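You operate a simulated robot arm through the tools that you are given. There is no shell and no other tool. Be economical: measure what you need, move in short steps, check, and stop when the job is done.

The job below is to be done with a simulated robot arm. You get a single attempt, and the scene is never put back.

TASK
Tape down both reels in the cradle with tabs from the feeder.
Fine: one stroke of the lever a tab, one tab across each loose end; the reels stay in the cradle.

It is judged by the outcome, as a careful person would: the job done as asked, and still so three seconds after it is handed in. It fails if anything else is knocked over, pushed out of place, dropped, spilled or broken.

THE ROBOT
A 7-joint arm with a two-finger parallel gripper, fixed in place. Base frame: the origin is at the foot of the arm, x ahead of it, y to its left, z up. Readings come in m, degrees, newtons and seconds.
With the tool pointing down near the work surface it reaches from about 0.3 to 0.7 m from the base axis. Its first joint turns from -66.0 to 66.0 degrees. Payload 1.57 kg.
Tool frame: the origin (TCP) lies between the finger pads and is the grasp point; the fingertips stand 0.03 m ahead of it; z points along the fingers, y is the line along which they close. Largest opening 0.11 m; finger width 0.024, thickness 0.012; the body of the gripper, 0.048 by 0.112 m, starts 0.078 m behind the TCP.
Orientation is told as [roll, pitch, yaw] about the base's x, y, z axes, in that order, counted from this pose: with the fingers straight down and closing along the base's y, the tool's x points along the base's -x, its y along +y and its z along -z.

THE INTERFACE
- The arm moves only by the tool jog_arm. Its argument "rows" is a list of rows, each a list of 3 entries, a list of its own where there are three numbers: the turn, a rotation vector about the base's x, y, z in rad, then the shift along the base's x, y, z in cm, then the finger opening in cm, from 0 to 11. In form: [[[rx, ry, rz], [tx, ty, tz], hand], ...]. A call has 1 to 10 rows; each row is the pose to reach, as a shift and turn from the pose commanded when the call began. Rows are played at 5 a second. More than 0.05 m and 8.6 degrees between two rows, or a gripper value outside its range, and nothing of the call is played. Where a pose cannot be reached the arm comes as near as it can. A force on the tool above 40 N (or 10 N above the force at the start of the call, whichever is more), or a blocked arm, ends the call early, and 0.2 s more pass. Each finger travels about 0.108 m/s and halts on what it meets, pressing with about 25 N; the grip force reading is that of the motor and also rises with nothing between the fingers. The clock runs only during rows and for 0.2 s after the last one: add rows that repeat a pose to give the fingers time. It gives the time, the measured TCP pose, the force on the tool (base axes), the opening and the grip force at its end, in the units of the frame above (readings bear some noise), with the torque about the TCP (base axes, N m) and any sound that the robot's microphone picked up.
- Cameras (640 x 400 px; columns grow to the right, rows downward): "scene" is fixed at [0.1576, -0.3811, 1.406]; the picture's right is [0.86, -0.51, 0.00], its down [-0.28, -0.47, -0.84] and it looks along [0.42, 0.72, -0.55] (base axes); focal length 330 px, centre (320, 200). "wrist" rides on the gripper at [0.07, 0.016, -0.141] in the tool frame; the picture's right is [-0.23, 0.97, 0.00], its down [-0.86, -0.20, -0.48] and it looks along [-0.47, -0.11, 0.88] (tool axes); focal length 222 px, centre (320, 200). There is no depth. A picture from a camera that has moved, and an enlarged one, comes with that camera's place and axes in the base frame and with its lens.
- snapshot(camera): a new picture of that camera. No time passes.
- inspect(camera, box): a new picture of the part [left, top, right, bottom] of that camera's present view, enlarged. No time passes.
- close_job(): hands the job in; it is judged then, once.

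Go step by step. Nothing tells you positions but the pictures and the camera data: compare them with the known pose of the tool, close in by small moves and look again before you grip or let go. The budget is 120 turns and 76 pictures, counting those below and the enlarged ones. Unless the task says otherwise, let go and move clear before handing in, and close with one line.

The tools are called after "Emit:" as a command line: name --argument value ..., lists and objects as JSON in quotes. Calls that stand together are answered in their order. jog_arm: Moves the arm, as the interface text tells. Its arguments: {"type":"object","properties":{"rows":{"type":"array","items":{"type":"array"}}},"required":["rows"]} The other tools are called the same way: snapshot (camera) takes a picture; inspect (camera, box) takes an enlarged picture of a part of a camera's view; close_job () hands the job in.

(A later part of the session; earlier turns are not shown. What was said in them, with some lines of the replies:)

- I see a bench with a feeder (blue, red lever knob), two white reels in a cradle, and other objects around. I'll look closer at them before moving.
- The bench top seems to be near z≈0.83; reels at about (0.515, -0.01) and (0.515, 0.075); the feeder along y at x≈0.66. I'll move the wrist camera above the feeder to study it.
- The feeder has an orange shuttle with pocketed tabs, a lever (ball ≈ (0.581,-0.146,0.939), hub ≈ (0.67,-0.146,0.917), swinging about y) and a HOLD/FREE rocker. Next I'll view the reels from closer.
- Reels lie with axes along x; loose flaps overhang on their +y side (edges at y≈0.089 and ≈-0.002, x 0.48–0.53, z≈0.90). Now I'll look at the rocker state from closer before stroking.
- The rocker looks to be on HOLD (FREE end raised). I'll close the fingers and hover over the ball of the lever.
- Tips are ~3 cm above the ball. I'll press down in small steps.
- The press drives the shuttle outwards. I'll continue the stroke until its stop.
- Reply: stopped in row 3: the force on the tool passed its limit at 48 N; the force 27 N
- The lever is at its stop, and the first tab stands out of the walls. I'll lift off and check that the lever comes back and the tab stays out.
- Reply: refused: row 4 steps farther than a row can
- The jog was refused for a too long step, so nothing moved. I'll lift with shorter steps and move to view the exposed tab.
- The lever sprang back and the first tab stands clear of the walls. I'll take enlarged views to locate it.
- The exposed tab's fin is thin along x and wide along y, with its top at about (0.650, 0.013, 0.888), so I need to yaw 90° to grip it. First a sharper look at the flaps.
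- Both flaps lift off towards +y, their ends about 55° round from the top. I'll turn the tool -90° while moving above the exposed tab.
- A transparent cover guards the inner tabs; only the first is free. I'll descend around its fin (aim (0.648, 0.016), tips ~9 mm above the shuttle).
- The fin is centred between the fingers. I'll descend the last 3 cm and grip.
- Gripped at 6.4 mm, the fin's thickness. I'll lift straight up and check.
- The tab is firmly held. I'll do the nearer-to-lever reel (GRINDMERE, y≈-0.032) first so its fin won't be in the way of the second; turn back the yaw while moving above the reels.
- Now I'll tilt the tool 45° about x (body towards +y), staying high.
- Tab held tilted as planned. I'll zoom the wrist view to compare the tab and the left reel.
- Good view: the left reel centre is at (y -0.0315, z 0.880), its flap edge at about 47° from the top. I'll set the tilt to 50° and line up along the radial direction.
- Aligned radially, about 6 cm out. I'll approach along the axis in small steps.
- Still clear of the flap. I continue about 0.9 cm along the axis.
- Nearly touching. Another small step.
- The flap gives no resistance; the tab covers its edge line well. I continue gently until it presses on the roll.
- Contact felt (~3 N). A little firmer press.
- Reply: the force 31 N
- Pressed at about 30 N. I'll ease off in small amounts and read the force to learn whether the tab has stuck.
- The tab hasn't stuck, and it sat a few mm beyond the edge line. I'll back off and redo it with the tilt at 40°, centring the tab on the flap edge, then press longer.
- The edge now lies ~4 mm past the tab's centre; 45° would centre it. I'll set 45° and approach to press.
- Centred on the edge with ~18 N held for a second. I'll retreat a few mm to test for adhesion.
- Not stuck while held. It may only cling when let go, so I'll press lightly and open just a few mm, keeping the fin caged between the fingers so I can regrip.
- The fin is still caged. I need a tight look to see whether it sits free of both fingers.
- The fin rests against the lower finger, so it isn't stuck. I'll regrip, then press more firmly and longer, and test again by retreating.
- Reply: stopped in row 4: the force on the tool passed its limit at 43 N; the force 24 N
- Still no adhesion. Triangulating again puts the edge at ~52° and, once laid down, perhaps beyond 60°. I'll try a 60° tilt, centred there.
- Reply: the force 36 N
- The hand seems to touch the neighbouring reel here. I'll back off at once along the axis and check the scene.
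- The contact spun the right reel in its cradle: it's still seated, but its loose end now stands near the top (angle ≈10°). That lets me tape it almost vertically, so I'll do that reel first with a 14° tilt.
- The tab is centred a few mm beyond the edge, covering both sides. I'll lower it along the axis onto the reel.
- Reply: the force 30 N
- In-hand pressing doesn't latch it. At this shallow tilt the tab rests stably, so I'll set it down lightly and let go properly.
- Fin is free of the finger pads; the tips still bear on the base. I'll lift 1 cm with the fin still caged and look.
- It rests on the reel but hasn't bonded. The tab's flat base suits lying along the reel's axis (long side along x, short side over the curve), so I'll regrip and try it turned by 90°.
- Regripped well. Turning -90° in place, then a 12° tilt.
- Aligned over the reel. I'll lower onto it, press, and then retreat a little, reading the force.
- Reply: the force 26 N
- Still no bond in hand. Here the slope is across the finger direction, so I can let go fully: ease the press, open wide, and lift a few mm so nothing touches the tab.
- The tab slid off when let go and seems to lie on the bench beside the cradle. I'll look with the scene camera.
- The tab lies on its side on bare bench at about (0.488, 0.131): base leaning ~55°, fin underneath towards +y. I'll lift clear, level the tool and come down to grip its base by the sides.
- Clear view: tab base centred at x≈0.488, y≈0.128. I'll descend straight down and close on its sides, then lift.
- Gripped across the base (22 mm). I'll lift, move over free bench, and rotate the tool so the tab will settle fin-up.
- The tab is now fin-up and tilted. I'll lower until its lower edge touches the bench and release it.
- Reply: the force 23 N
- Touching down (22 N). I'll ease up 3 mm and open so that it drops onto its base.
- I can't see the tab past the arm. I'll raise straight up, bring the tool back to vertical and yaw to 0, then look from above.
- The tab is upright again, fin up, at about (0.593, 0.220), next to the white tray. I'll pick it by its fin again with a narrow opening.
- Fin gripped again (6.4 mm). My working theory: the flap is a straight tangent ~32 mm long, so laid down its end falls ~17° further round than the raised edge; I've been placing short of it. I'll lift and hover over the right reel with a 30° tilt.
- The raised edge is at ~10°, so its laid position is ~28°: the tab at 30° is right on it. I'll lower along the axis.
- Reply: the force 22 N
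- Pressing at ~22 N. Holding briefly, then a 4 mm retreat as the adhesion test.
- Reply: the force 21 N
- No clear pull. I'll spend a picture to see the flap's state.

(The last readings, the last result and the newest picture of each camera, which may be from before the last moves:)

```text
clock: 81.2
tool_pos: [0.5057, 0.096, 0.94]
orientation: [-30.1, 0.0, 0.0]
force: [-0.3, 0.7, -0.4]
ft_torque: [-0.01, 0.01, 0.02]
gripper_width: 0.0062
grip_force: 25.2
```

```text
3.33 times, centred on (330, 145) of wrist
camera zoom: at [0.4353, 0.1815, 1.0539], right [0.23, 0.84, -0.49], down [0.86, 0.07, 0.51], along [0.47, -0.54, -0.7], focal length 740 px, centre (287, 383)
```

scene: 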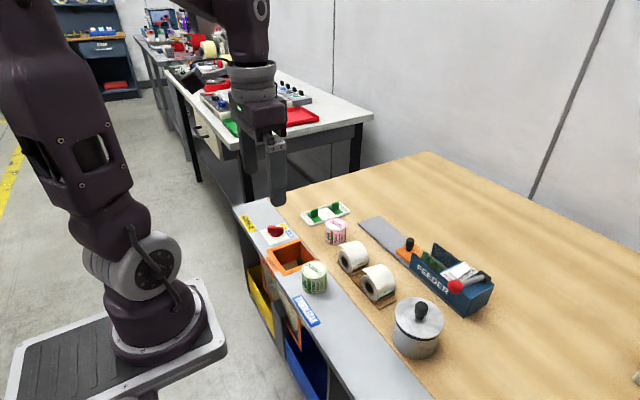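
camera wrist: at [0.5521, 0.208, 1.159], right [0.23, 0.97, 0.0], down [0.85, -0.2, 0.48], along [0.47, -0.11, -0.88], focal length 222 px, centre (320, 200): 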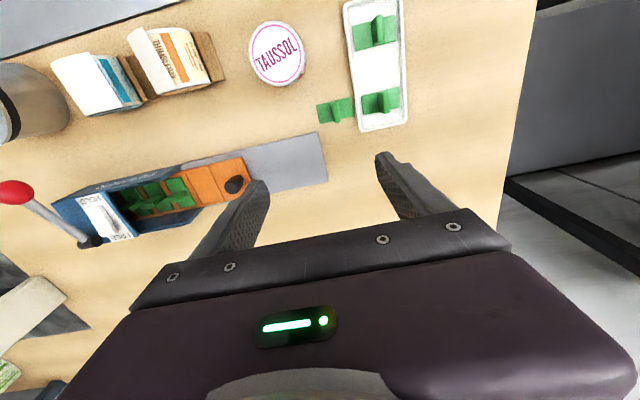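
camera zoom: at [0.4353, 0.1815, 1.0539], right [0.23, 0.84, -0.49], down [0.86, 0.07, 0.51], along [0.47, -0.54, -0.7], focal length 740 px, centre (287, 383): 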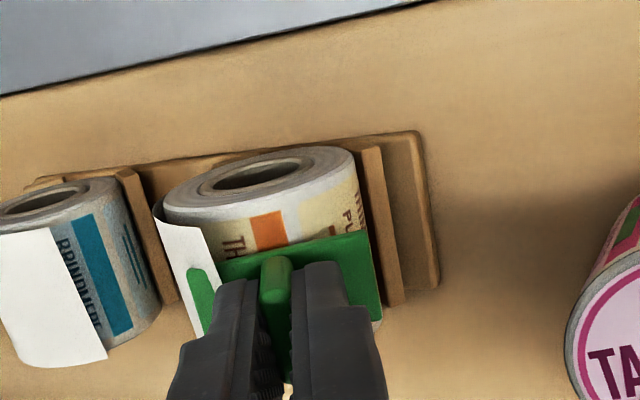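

The flap is still up, and I've realised the reels turn freely, so an off-centre tab rolls them and slides off. I'll keep the tab pressed and drag it, with the reel, round to the very top so that it can rest level, then let go there.

Emit:
jog_arm --rows '[[[0, 0, 0], [0, -0.17, -0.42], 0], [[0.0436, 0, 0], [0, -0.42, -0.29], 0], [[0.0873, 0, 0], [0, -0.67, -0.16], 0], [[0.1745, 0, 0], [0, -1.18, 0.05], 0], [[0.2618, 0, 0], [0, -1.71, 0.21], 0], [[0.349, 0, 0], [0, -2.25, 0.33], 0], [[0.436, 0, 0], [0, -2.8, 0.41], 0], [[0.524, 0, 0], [0, -3.35, 0.43], 0], [[0.524, 0, 0], [0, -3.35, 0.43], 0]]'

```text
clock: 83.2
tool_pos: [0.507, 0.0621, 0.9442]
orientation: [0.0, 0.1, -0.1]
force: [-0.5, -1.1, 0.7]
ft_torque: [0.01, 0.0, 0.03]
gripper_width: 0.006
grip_force: 25.2
```

Now level but contact is lost; I'll lower a little to find the surface.

Emit:
jog_arm --rows '[[[0, 0, 0], [0, 0, -0.15], 0], [[0, 0, 0], [0, 0, -0.3], 0], [[0, 0, 0], [0, 0, -0.3], 0]]'

```text
clock: 84.0
tool_pos: [0.5064, 0.063, 0.942]
orientation: [0.0, -0.3, -0.1]
force: [-0.2, -1.6, 34.6]
ft_torque: [-0.03, 0.36, -0.01]
gripper_width: 0.0059
grip_force: 25.0
```

Contact (35 N). Now ease to zero force, let go and rise 6 mm with the fin still caged, then look.

Emit:
jog_arm --rows '[[[0, 0, 0], [0, 0, 0.17], 0], [[0, 0, 0], [0, 0, 0.2], 0], [[0, 0, 0], [0, 0, 0.8], 2.4], [[0, 0, 0], [0, 0, 0.8], 2.4]]'

Emit:
inspect --camera "wrist" --box '[240, 85, 400, 215]'

```text
clock: 85.0
tool_pos: [0.5061, 0.063, 0.9479]
orientation: [0.0, 0.0, 0.0]
force: [-0.4, -0.4, 0.5]
ft_torque: [0.01, 0.02, -0.01]
gripper_width: 0.0241
grip_force: 0.0
```

```text
3.08 times, centred on (320, 150) of wrist
camera zoom: at [0.4358, 0.0798, 1.0901], right [0.23, 0.97, 0.0], down [0.85, -0.2, 0.48], along [0.47, -0.11, -0.88], focal length 684 px, centre (320, 354)
```

zoom: 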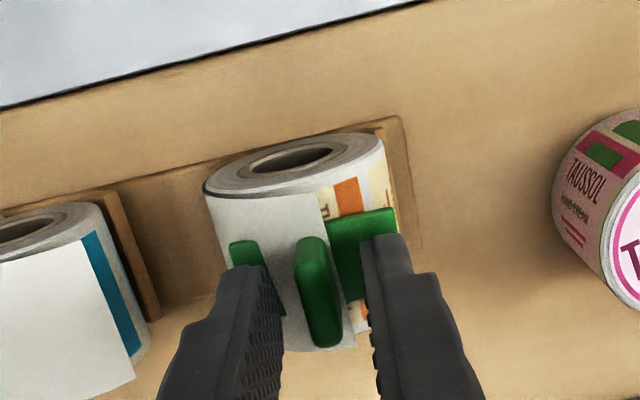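

The tab rests level, yet no bond. New insight: the flap itself is a flat sheet leaving the top of the roll; on the untouched left reel it is level at roll-top height with its end near y≈0.002. The tab should lie parallel on that sheet, across its end. I'll regrip and go there with the tool vertical.

Emit:
jog_arm --rows '[[[0, 0, 0], [0, 0, -0.3], 2.4], [[0, 0, 0], [0, 0, -0.4], 1.2], [[0, 0, 0], [0, 0, -0.4], 0], [[0, 0, 0], [0, 0, -0.4], 0], [[0, 0, 0], [0, 0, -0.4], 0], [[0, 0, 0], [0, 0, 1], 0], [[0, 0, 0], [0, 0, 4], 0], [[0, 0, 0], [0, -3, 4], 0], [[0, 0, 0], [0, -6.4, 4], 0], [[0, 0, 0], [0, -6.4, 3], 0]]'

```text
clock: 87.2
tool_pos: [0.5084, -0.0015, 0.9781]
orientation: [0.0, -0.1, 0.0]
force: [0.9, -0.2, 0.6]
ft_torque: [-0.04, 0.01, -0.01]
gripper_width: 0.0063
grip_force: 24.6
```

Tab held (6.3 mm). Now lowering slowly onto the level flap end.

Emit:
jog_arm --rows '[[[0, 0, 0], [-0.2, 0, -1.5], 0], [[0, 0, 0], [-0.2, 0, -2.6], 0], [[0, 0, 0], [-0.2, 0, -3.0], 0], [[0, 0, 0], [-0.2, 0, -3.2], 0], [[0, 0, 0], [-0.2, 0, -3.4], 0]]'

```text
clock: 88.4
tool_pos: [0.5046, -0.0025, 0.9454]
orientation: [0.0, -0.1, -0.1]
force: [0.3, 0.1, 0.0]
ft_torque: [0.0, 0.03, -0.03]
gripper_width: 0.006
grip_force: 24.9
```

Emit:
jog_arm --rows '[[[0, 0, 0], [0, 0, -0.15], 0], [[0, 0, 0], [0, 0, -0.3], 0], [[0, 0, 0], [0, 0, -0.3], 0]]'

```text
clock: 89.2
tool_pos: [0.5044, -0.0019, 0.9428]
orientation: [0.1, -0.3, 0.0]
force: [0.5, 0.4, 22.9]
ft_torque: [-0.48, -0.04, -0.01]
gripper_width: 0.0059
grip_force: 24.7
```

Contact at the tab's inner end, as predicted, level at flap height. Holding a moment and then easing up to test.

Emit:
jog_arm --rows '[[[0, 0, 0], [0, 0, 0], 0], [[0, 0, 0], [0, 0, 0], 0], [[0, 0, 0], [0, 0, 0.1], 0], [[0, 0, 0], [0, 0, 0.2], 0]]'

Emit:
jog_arm --rows '[[[0, 0, 0], [0, 0, 0.15], 0], [[0, 0, 0], [0, 0, 0.3], 0]]'

```text
clock: 90.2
tool_pos: [0.505, 0.0001, 0.9438]
orientation: [0.0, 0.1, 0.0]
force: [-0.8, -0.9, 0.6]
ft_torque: [-0.05, -0.04, 0.0]
gripper_width: 0.0062
grip_force: 24.8
```

```text
clock: 90.8
tool_pos: [0.504, -0.0021, 0.9463]
orientation: [-0.1, 0.0, 0.0]
force: [0.1, -0.3, -0.1]
ft_torque: [-0.02, 0.01, -0.01]
gripper_width: 0.0064
grip_force: 25.7
```

No bond yet. I'll shift the tab inward so it spans from the roll's top to past the flap's tip (centre y≈-0.016), and press there.

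Emit:
jog_arm --rows '[[[0, 0, 0], [0, -0.4, 0.5], 0], [[0, 0, 0], [0, -1.4, 0.5], 0], [[0, 0, 0], [0, -1.4, 0.1], 0], [[0, 0, 0], [0, -1.4, -0.15], 0], [[0, 0, 0], [0, -1.4, -0.3], 0], [[0, 0, 0], [0, -1.4, -0.3], 0], [[0, 0, 0], [0, -1.4, -0.3], 0]]'

Emit:
jog_arm --rows '[[[0, 0, 0], [0, 0, 0.25], 0], [[0, 0, 0], [0, 0, 0.5], 0], [[0, 0, 0], [0, 0, 0.8], 0], [[0, 0, 0], [0, 0, 0.8], 0]]'

```text
clock: 92.4
tool_pos: [0.5057, -0.0162, 0.9437]
orientation: [0.0, -0.1, 0.0]
force: [0.0, 0.3, 4.7]
ft_torque: [-0.03, 0.01, -0.01]
gripper_width: 0.0059
grip_force: 24.8
```

```text
clock: 93.4
tool_pos: [0.505, -0.0162, 0.9518]
orientation: [0.0, -0.2, 0.0]
force: [-0.4, 0.0, -1.3]
ft_torque: [0.0, -0.01, -0.01]
gripper_width: 0.0061
grip_force: 25.1
```

The reading after the lift (-1.3 N) hints at some weight hanging. I'll re-read it while still.

Emit:
jog_arm --rows '[[[0, 0, 0], [0, 0, 0], 0]]'

Emit:
jog_arm --rows '[[[0, 0, 0], [0, 0, 0], 0]]'

Emit:
jog_arm --rows '[[[0, 0, 0], [0, 0, 0], 0]]'

```text
clock: 93.8
tool_pos: [0.5035, -0.0156, 0.9522]
orientation: [0.0, -0.2, 0.0]
force: [0.1, 0.2, -1.4]
ft_torque: [-0.01, -0.01, 0.01]
gripper_width: 0.0062
grip_force: 24.4
```

```text
clock: 94.2
tool_pos: [0.5045, -0.0156, 0.9522]
orientation: [-0.1, 0.0, 0.1]
force: [-0.4, -0.3, -1.2]
ft_torque: [0.01, 0.01, 0.0]
gripper_width: 0.006
grip_force: 25.0
```

```text
clock: 94.6
tool_pos: [0.5045, -0.0155, 0.951]
orientation: [-0.1, -0.1, 0.0]
force: [-0.1, -0.1, -1.2]
ft_torque: [-0.02, -0.01, -0.03]
gripper_width: 0.0062
grip_force: 25.1
```

Three steady readings around -1.3 N: the tab has bonded and is now carrying the reel's weight. I'll lower it back into the cradle, let go, and rise clear.

Emit:
jog_arm --rows '[[[0, 0, 0], [0, 0, -0.3], 0], [[0, 0, 0], [0, 0, -0.6], 0], [[0, 0, 0], [0, 0, -0.75], 0], [[0, 0, 0], [0, 0, -0.8], 0], [[0, 0, 0], [0, 0, -0.8], 0]]'

```text
clock: 95.8
tool_pos: [0.5046, -0.0154, 0.9447]
orientation: [0.0, -0.1, 0.0]
force: [-0.3, 0.9, 2.7]
ft_torque: [0.02, 0.02, -0.01]
gripper_width: 0.0062
grip_force: 25.2
```

Seated again (slight push). Releasing and rising straight up.

Emit:
jog_arm --rows '[[[0, 0, 0], [0, 0, 0], 1.2], [[0, 0, 0], [0, 0, 0.2], 2.4], [[0, 0, 0], [0, 0, 1], 2.4], [[0, 0, 0], [0, 0, 3], 2.6], [[0, 0, 0], [0, 0, 6], 3], [[0, 0, 0], [0, 0, 9], 3]]'

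```text
clock: 97.2
tool_pos: [0.5043, -0.0147, 1.032]
orientation: [0.0, -0.1, 0.0]
force: [-0.2, -0.3, -0.3]
ft_torque: [-0.01, 0.0, 0.0]
gripper_width: 0.0299
grip_force: 0.0
```

Tab one stays behind. Now the second lever stroke: closed fingers over the ball, as before.

Emit:
jog_arm --rows '[[[0, 0, 0], [2.5, -3, 1], 1], [[0, 0, 0], [5, -7, 1], 0], [[0, 0, 0], [7.7, -10.5, 1], 0], [[0, 0, 0], [7.7, -13.2, 0], 0], [[0, 0, 0], [7.7, -13.2, -2], 0], [[0, 0, 0], [7.7, -13.2, -2], 0]]'

Emit:
jog_arm --rows '[[[0, 0, 0], [0, 0, -1.5], 0], [[0, 0, 0], [0, 0, -2.5], 0], [[0, 0, 0], [0, 0, -3.2], 0], [[0, 0, 0], [0, 0, -3.8], 0], [[0, 0, 0], [0, 0, -4.4], 0], [[0, 0, 0], [0, 0, -4.7], 0], [[0, 0, 0], [0, 0, -4.9], 0]]'

```text
clock: 98.6
tool_pos: [0.5811, -0.1476, 1.0137]
orientation: [0.0, -0.1, 0.0]
force: [0.5, -0.7, 0.4]
ft_torque: [-0.02, -0.01, -0.02]
gripper_width: 0.0001
grip_force: 21.3
```

```text
clock: 100.2
tool_pos: [0.5818, -0.148, 0.9644]
orientation: [0.0, -0.1, 0.0]
force: [-0.8, -0.1, 1.5]
ft_torque: [-0.05, 0.01, -0.01]
gripper_width: 0.0
grip_force: 21.4
```

Emit:
jog_arm --rows '[[[0, 0, 0], [0, 0, -0.15], 0], [[0, 0, 0], [0, 0, -0.3], 0], [[0, 0, 0], [0, 0, -0.35], 0]]'

```text
clock: 101.0
tool_pos: [0.5817, -0.1476, 0.9624]
orientation: [-0.1, -0.1, 0.0]
force: [-7.9, 2.3, 20.7]
ft_torque: [0.1, 0.23, 0.03]
gripper_width: 0.0
grip_force: 21.6
```

Stop reached, as with the first stroke. Rising and moving to the pick position over the feeder with yaw -90°.

Emit:
jog_arm --rows '[[[0, 0, 0], [0, 0, 1], 0], [[0, 0, 0], [0, 0, 3], 0], [[0, 0, 0], [0, 0, 6], 0], [[0, 0, 0], [0, 3, 8.5], 2], [[0, 0, 0], [1.5, 7, 8.5], 4], [[0, 0, 0], [3, 11, 8.5], 6], [[0, 0, 0], [5, 14, 7], 6], [[0, 0, 0], [6.5, 16.3, 7], 6], [[0, 0, 0], [6.5, 16.3, 7], 6]]'

Emit:
jog_arm --rows '[[[0, 0, -0.145], [0, 0, 0], 6], [[0, 0, -0.29], [0, 0, 0], 6], [[0, 0, -0.435], [0, 0, 0], 6], [[0, 0, -0.58], [0, 0, 0], 6], [[0, 0, -0.725], [0, 0, 0], 6], [[0, 0, -0.87], [0, 0, 0], 6], [[0, 0, -1.015], [0, 0, 0], 6], [[0, 0, -1.16], [0, 0, 0], 6], [[0, 0, -1.305], [0, 0, 0], 6], [[0, 0, -1.45], [0, 0, 0], 6]]'

Emit:
jog_arm --rows '[[[0, 0, -0.1208], [0, 0, 0], 4], [[0, 0, -0.1208], [0, 0, 0], 3], [[0, 0, -0.1208], [0, 0, 0], 3]]'

```text
clock: 103.0
tool_pos: [0.647, 0.0166, 1.0302]
orientation: [0.1, 0.0, -0.1]
force: [-0.4, 0.0, -0.3]
ft_torque: [0.01, 0.01, -0.01]
gripper_width: 0.06
grip_force: 0.0
```

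```text
clock: 105.2
tool_pos: [0.6476, 0.0153, 1.0302]
orientation: [0.0, -0.1, -83.2]
force: [0.3, 0.1, -0.1]
ft_torque: [0.0, -0.02, 0.04]
gripper_width: 0.06
grip_force: 0.1
```

```text
clock: 106.0
tool_pos: [0.6478, 0.0157, 1.031]
orientation: [0.0, -0.2, -90.1]
force: [-0.2, -0.1, -0.6]
ft_torque: [0.0, 0.04, 0.03]
gripper_width: 0.0298
grip_force: 0.1
```

Over the pick point. Descending around the fin and gripping, as before.

Emit:
jog_arm --rows '[[[0, 0, 0], [0, 0, -4], 3], [[0, 0, 0], [0, 0, -8], 3], [[0, 0, 0], [0, 0, -11], 3], [[0, 0, 0], [0, 0, -13.3], 3], [[0, 0, 0], [0, 0, -13.3], 3], [[0, 0, 0], [0, 0, -13.3], 1.5], [[0, 0, 0], [0, 0, -13.3], 0], [[0, 0, 0], [0, 0, -13.3], 0], [[0, 0, 0], [0, 0, -13.3], 0]]'

```text
clock: 108.0
tool_pos: [0.649, 0.0147, 0.8998]
orientation: [0.1, -0.1, -90.0]
force: [10.3, 0.0, 27.9]
ft_torque: [-0.11, -0.22, 0.03]
gripper_width: 0.0059
grip_force: 24.1
```

The fin is gripped (5.9 mm), tips bearing lightly on the base. Lifting straight up, then turning back to yaw 0 towards the reels.

Emit:
jog_arm --rows '[[[0, 0, 0], [0, 0, 0.3], 0], [[0, 0, 0], [0, 0, 1], 0], [[0, 0, 0], [0, 0, 3], 0], [[0, 0, 0], [0, 0, 7], 0], [[0, 0, 0], [0, 0, 11], 0], [[0, 0, 0], [0, 0, 14], 0]]'

Emit:
jog_arm --rows '[[[0, 0, 0.145], [-1.2, 0.5, 1], 0], [[0, 0, 0.29], [-2.6, 1, 1], 0], [[0, 0, 0.435], [-4, 1.5, 1], 0], [[0, 0, 0.58], [-5.5, 2, 1], 0], [[0, 0, 0.725], [-7, 2.5, 1], 0], [[0, 0, 0.87], [-8.5, 3, 1], 0], [[0, 0, 1.015], [-10, 3.5, 1], 0], [[0, 0, 1.16], [-11.5, 4, 1], 0], [[0, 0, 1.305], [-13, 4.5, 1], 0], [[0, 0, 1.45], [-14.3, 5, 1], 0]]'

Emit:
jog_arm --rows '[[[0, 0, 0.121], [0, 0, 0], 0], [[0, 0, 0.121], [0, 0, 0], 0]]'

```text
clock: 109.4
tool_pos: [0.6458, 0.0152, 1.0378]
orientation: [-0.1, -0.1, -89.9]
force: [0.6, -0.2, -0.1]
ft_torque: [-0.02, 0.02, -0.01]
gripper_width: 0.0063
grip_force: 24.5
```

```text
clock: 111.6
tool_pos: [0.5033, 0.0664, 1.0495]
orientation: [0.0, -0.1, -6.8]
force: [1.0, 1.3, -0.4]
ft_torque: [-0.01, -0.03, 0.05]
gripper_width: 0.0062
grip_force: 24.9
```

```text
clock: 112.2
tool_pos: [0.5045, 0.0664, 1.0495]
orientation: [0.0, -0.1, 0.1]
force: [0.3, 1.2, 0.2]
ft_torque: [0.01, 0.01, 0.02]
gripper_width: 0.0059
grip_force: 25.1
```

Tab two is in hand. I'll use my last picture here: it shows both the taped reel and the current state of the right reel's flap.

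Emit:
inspect --camera "wrist" --box '[200, 70, 380, 190]'

```text
3.33 times, centred on (290, 130) of wrist
camera zoom: at [0.4323, 0.0829, 1.1907], right [0.23, 0.97, 0.0], down [0.85, -0.2, 0.48], along [0.47, -0.11, -0.88], focal length 740 px, centre (420, 433)
```

zoom: 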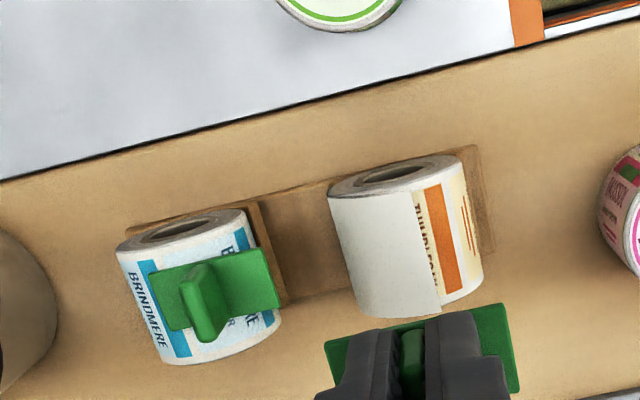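

The left reel is properly taped: its flap is down and the tab sits across it. The right reel's flap is turned back by ~39°, so the same placement needs the tool tilted +39°. I'll move to that hover pose.

Emit:
jog_arm --rows '[[[0.12, 0, 0], [0.05, -1, 0], 0], [[0.24, 0, 0], [0.05, -2, 0], 0], [[0.36, 0, 0], [0.05, -3, 0], 0], [[0.48, 0, 0], [0.05, -4, 0], 0], [[0.6, 0, 0], [0.05, -5, -1], 0], [[0.681, 0, 0], [0.05, -5.33, -3.5], 0], [[0.681, 0, 0], [0.05, -5.33, -6.5], 0], [[0.681, 0, 0], [0.05, -5.33, -8.28], 0], [[0.681, 0, 0], [0.05, -5.33, -8.28], 0]]'

```text
clock: 114.2
tool_pos: [0.5036, 0.0116, 0.9649]
orientation: [39.0, -0.1, 0.0]
force: [-0.2, -0.4, -0.1]
ft_torque: [0.0, 0.01, 0.0]
gripper_width: 0.0062
grip_force: 25.0
```

At hover, tilt 39°. Approaching along the tool axis.

Emit:
jog_arm --rows '[[[0, 0, 0], [0, 0.94, -1.17], 0], [[0, 0, 0], [0, 1.57, -1.94], 0], [[0, 0, 0], [0, 1.89, -2.33], 0], [[0, 0, 0], [0, 2.01, -2.49], 0]]'

```text
clock: 115.2
tool_pos: [0.5045, 0.0324, 0.9401]
orientation: [38.9, -0.2, 0.0]
force: [-0.4, -0.2, -0.5]
ft_torque: [-0.01, -0.04, -0.02]
gripper_width: 0.0061
grip_force: 24.8
```

Emit:
jog_arm --rows '[[[0, 0, 0], [0, 0.1, -0.12], 0], [[0, 0, 0], [0, 0.19, -0.23], 0], [[0, 0, 0], [0, 0.22, -0.27], 0], [[0, 0, 0], [0, 0.22, -0.27], 0]]'

```text
clock: 116.2
tool_pos: [0.505, 0.0332, 0.9383]
orientation: [39.0, -0.2, -0.1]
force: [-2.5, -10.7, 26.1]
ft_torque: [0.05, 0.4, 0.18]
gripper_width: 0.0061
grip_force: 25.4
```

Contact (28 N). Retreat 8 mm along the axis and read the hanging force.

Emit:
jog_arm --rows '[[[0, 0, 0], [0, -0.12, 0.15], 0], [[0, 0, 0], [0, -0.3, 0.4], 0], [[0, 0, 0], [0, -0.5, 0.62], 0], [[0, 0, 0], [0, -0.5, 0.62], 0]]'

Emit:
jog_arm --rows '[[[0, 0, 0], [0, 0, 0], 0]]'

Emit:
jog_arm --rows '[[[0, 0, 0], [0, 0, 0], 0]]'

```text
clock: 117.2
tool_pos: [0.5052, 0.0295, 0.9439]
orientation: [39.0, -0.1, -0.1]
force: [0.3, 0.0, -1.0]
ft_torque: [-0.04, 0.01, -0.03]
gripper_width: 0.0061
grip_force: 25.1
```

```text
clock: 117.6
tool_pos: [0.5033, 0.0295, 0.9443]
orientation: [39.0, -0.1, -0.1]
force: [-0.4, 0.2, -0.6]
ft_torque: [-0.03, 0.0, 0.0]
gripper_width: 0.0062
grip_force: 25.3
```

```text
clock: 118.0
tool_pos: [0.5048, 0.0292, 0.9437]
orientation: [39.0, -0.1, -0.2]
force: [-0.1, -1.3, -0.8]
ft_torque: [0.0, -0.01, 0.02]
gripper_width: 0.0062
grip_force: 24.6
```

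Ambiguous (-0.8 N). I'll raise 5 mm more and read again a few times.

Emit:
jog_arm --rows '[[[0, 0, 0], [0, 0, 0.25], 0], [[0, 0, 0], [0, 0, 0.5], 0], [[0, 0, 0], [0, 0, 0.5], 0]]'

Emit:
jog_arm --rows '[[[0, 0, 0], [0, 0, 0], 0]]'

Emit:
jog_arm --rows '[[[0, 0, 0], [0, 0, 0], 0]]'

Emit:
jog_arm --rows '[[[0, 0, 0], [0, 0, 0], 0]]'

```text
clock: 118.8
tool_pos: [0.5044, 0.0289, 0.9494]
orientation: [38.9, -0.1, 0.0]
force: [-0.7, 0.7, -1.7]
ft_torque: [-0.01, 0.0, 0.0]
gripper_width: 0.0062
grip_force: 24.5
```

```text
clock: 119.2
tool_pos: [0.5041, 0.0304, 0.9498]
orientation: [38.9, 0.0, -0.2]
force: [0.2, 0.5, -1.3]
ft_torque: [0.0, 0.01, -0.06]
gripper_width: 0.006
grip_force: 24.8
```

```text
clock: 119.6
tool_pos: [0.5046, 0.028, 0.9489]
orientation: [39.0, -0.1, -0.2]
force: [-0.4, -0.3, -1.2]
ft_torque: [-0.06, 0.0, -0.04]
gripper_width: 0.0063
grip_force: 25.1
```

```text
clock: 120.0
tool_pos: [0.5043, 0.0288, 0.9486]
orientation: [39.0, -0.1, -0.1]
force: [0.9, -0.5, -1.0]
ft_torque: [-0.03, -0.01, -0.01]
gripper_width: 0.0062
grip_force: 24.8
```

Mean -1.3 N, the same weight as the first reel: it's bonded. Lowering it back exactly the way it came.

Emit:
jog_arm --rows '[[[0, 0, 0], [0, 0, -0.25], 0], [[0, 0, 0], [0, 0, -0.5], 0], [[0, 0, 0], [0, 0.2, -0.75], 0], [[0, 0, 0], [0, 0.36, -0.96], 0], [[0, 0, 0], [0, 0.42, -1.03], 0], [[0, 0, 0], [0, 0.42, -1.03], 0]]'

```text
clock: 121.4
tool_pos: [0.5053, 0.034, 0.939]
orientation: [38.9, -0.1, -0.2]
force: [0.5, -2.1, 12.1]
ft_torque: [0.11, 0.02, -0.09]
gripper_width: 0.0061
grip_force: 24.9
```

Seated (12 N). Before letting go I'll turn the reel with the tab back to upright (tab level, as on the left reel) so it rests in balance.

Emit:
jog_arm --rows '[[[-0.052, 0, 0], [0, 0.31, 0.18], 0], [[-0.105, 0, 0], [0, 0.62, 0.31], 0], [[-0.209, 0, 0], [0, 1.27, 0.51], 0], [[-0.314, 0, 0], [0, 1.94, 0.64], 0], [[-0.419, 0, 0], [0, 2.61, 0.7], 0], [[-0.541, 0, 0], [0, 3.4, 0.68], 0], [[-0.681, 0, 0], [0, 4.3, 0.53], 0], [[-0.681, 0, 0], [0, 4.3, 0.53], 0]]'

```text
clock: 123.2
tool_pos: [0.5045, 0.0766, 0.9437]
orientation: [-0.1, 0.0, 0.1]
force: [-1.1, -5.4, 12.1]
ft_torque: [-0.32, 0.13, 0.0]
gripper_width: 0.0059
grip_force: 24.9
```

Upright with a little side load. I'll relax it slightly before release.

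Emit:
jog_arm --rows '[[[0, 0, 0], [0, -0.05, 0.04], 0], [[0, 0, 0], [0, -0.1, 0.08], 0], [[0, 0, 0], [0, -0.1, 0.08], 0]]'

```text
clock: 124.0
tool_pos: [0.5029, 0.0761, 0.9448]
orientation: [0.0, -0.1, 0.0]
force: [1.1, -0.7, 0.0]
ft_torque: [-0.01, -0.06, 0.02]
gripper_width: 0.0059
grip_force: 25.0
```

Forces near zero: seated without stress. Releasing and rising clear.

Emit:
jog_arm --rows '[[[0, 0, 0], [0, 0, 0], 1.2], [[0, 0, 0], [0, 0, 0.1], 2.4], [[0, 0, 0], [0, 0, 1], 2.4], [[0, 0, 0], [0, 0, 3], 2.6], [[0, 0, 0], [0, 0, 6], 3], [[0, 0, 0], [0, 0, 9], 3], [[0, 0, 0], [0, 0, 12], 3]]'

Emit:
jog_arm --rows '[[[0, 0, 0], [0, 0, 2], 3], [[0, 0, 0], [0, 0, 4], 3]]'

```text
clock: 125.6
tool_pos: [0.5026, 0.076, 1.0634]
orientation: [-0.2, 0.1, -0.1]
force: [0.1, -0.3, -0.2]
ft_torque: [0.01, 0.01, 0.02]
gripper_width: 0.0297
grip_force: 0.1
```

```text
clock: 126.2
tool_pos: [0.5044, 0.0765, 1.1042]
orientation: [0.0, -0.1, 0.0]
force: [-0.1, 0.3, -0.2]
ft_torque: [-0.01, 0.01, -0.01]
gripper_width: 0.0302
grip_force: 0.0
```

The hand is empty and clear, and both tabs have been placed with one lever stroke each. I have no pictures left, so I'm handing in without a last look.

Emit:
close_job

```text
The job is handed in.
```

I taped both reels in the cradle with one feeder tab each, using one lever stroke per tab. My last picture shows the left reel taped. The right reel I could only judge by feel, because the tab carried the reel's weight when lifted; I had no pictures left to confirm it. On the way I dropped the first tab onto the bench and picked it up again, and I briefly lifted each reel a little over 1 cm or less and set it back.
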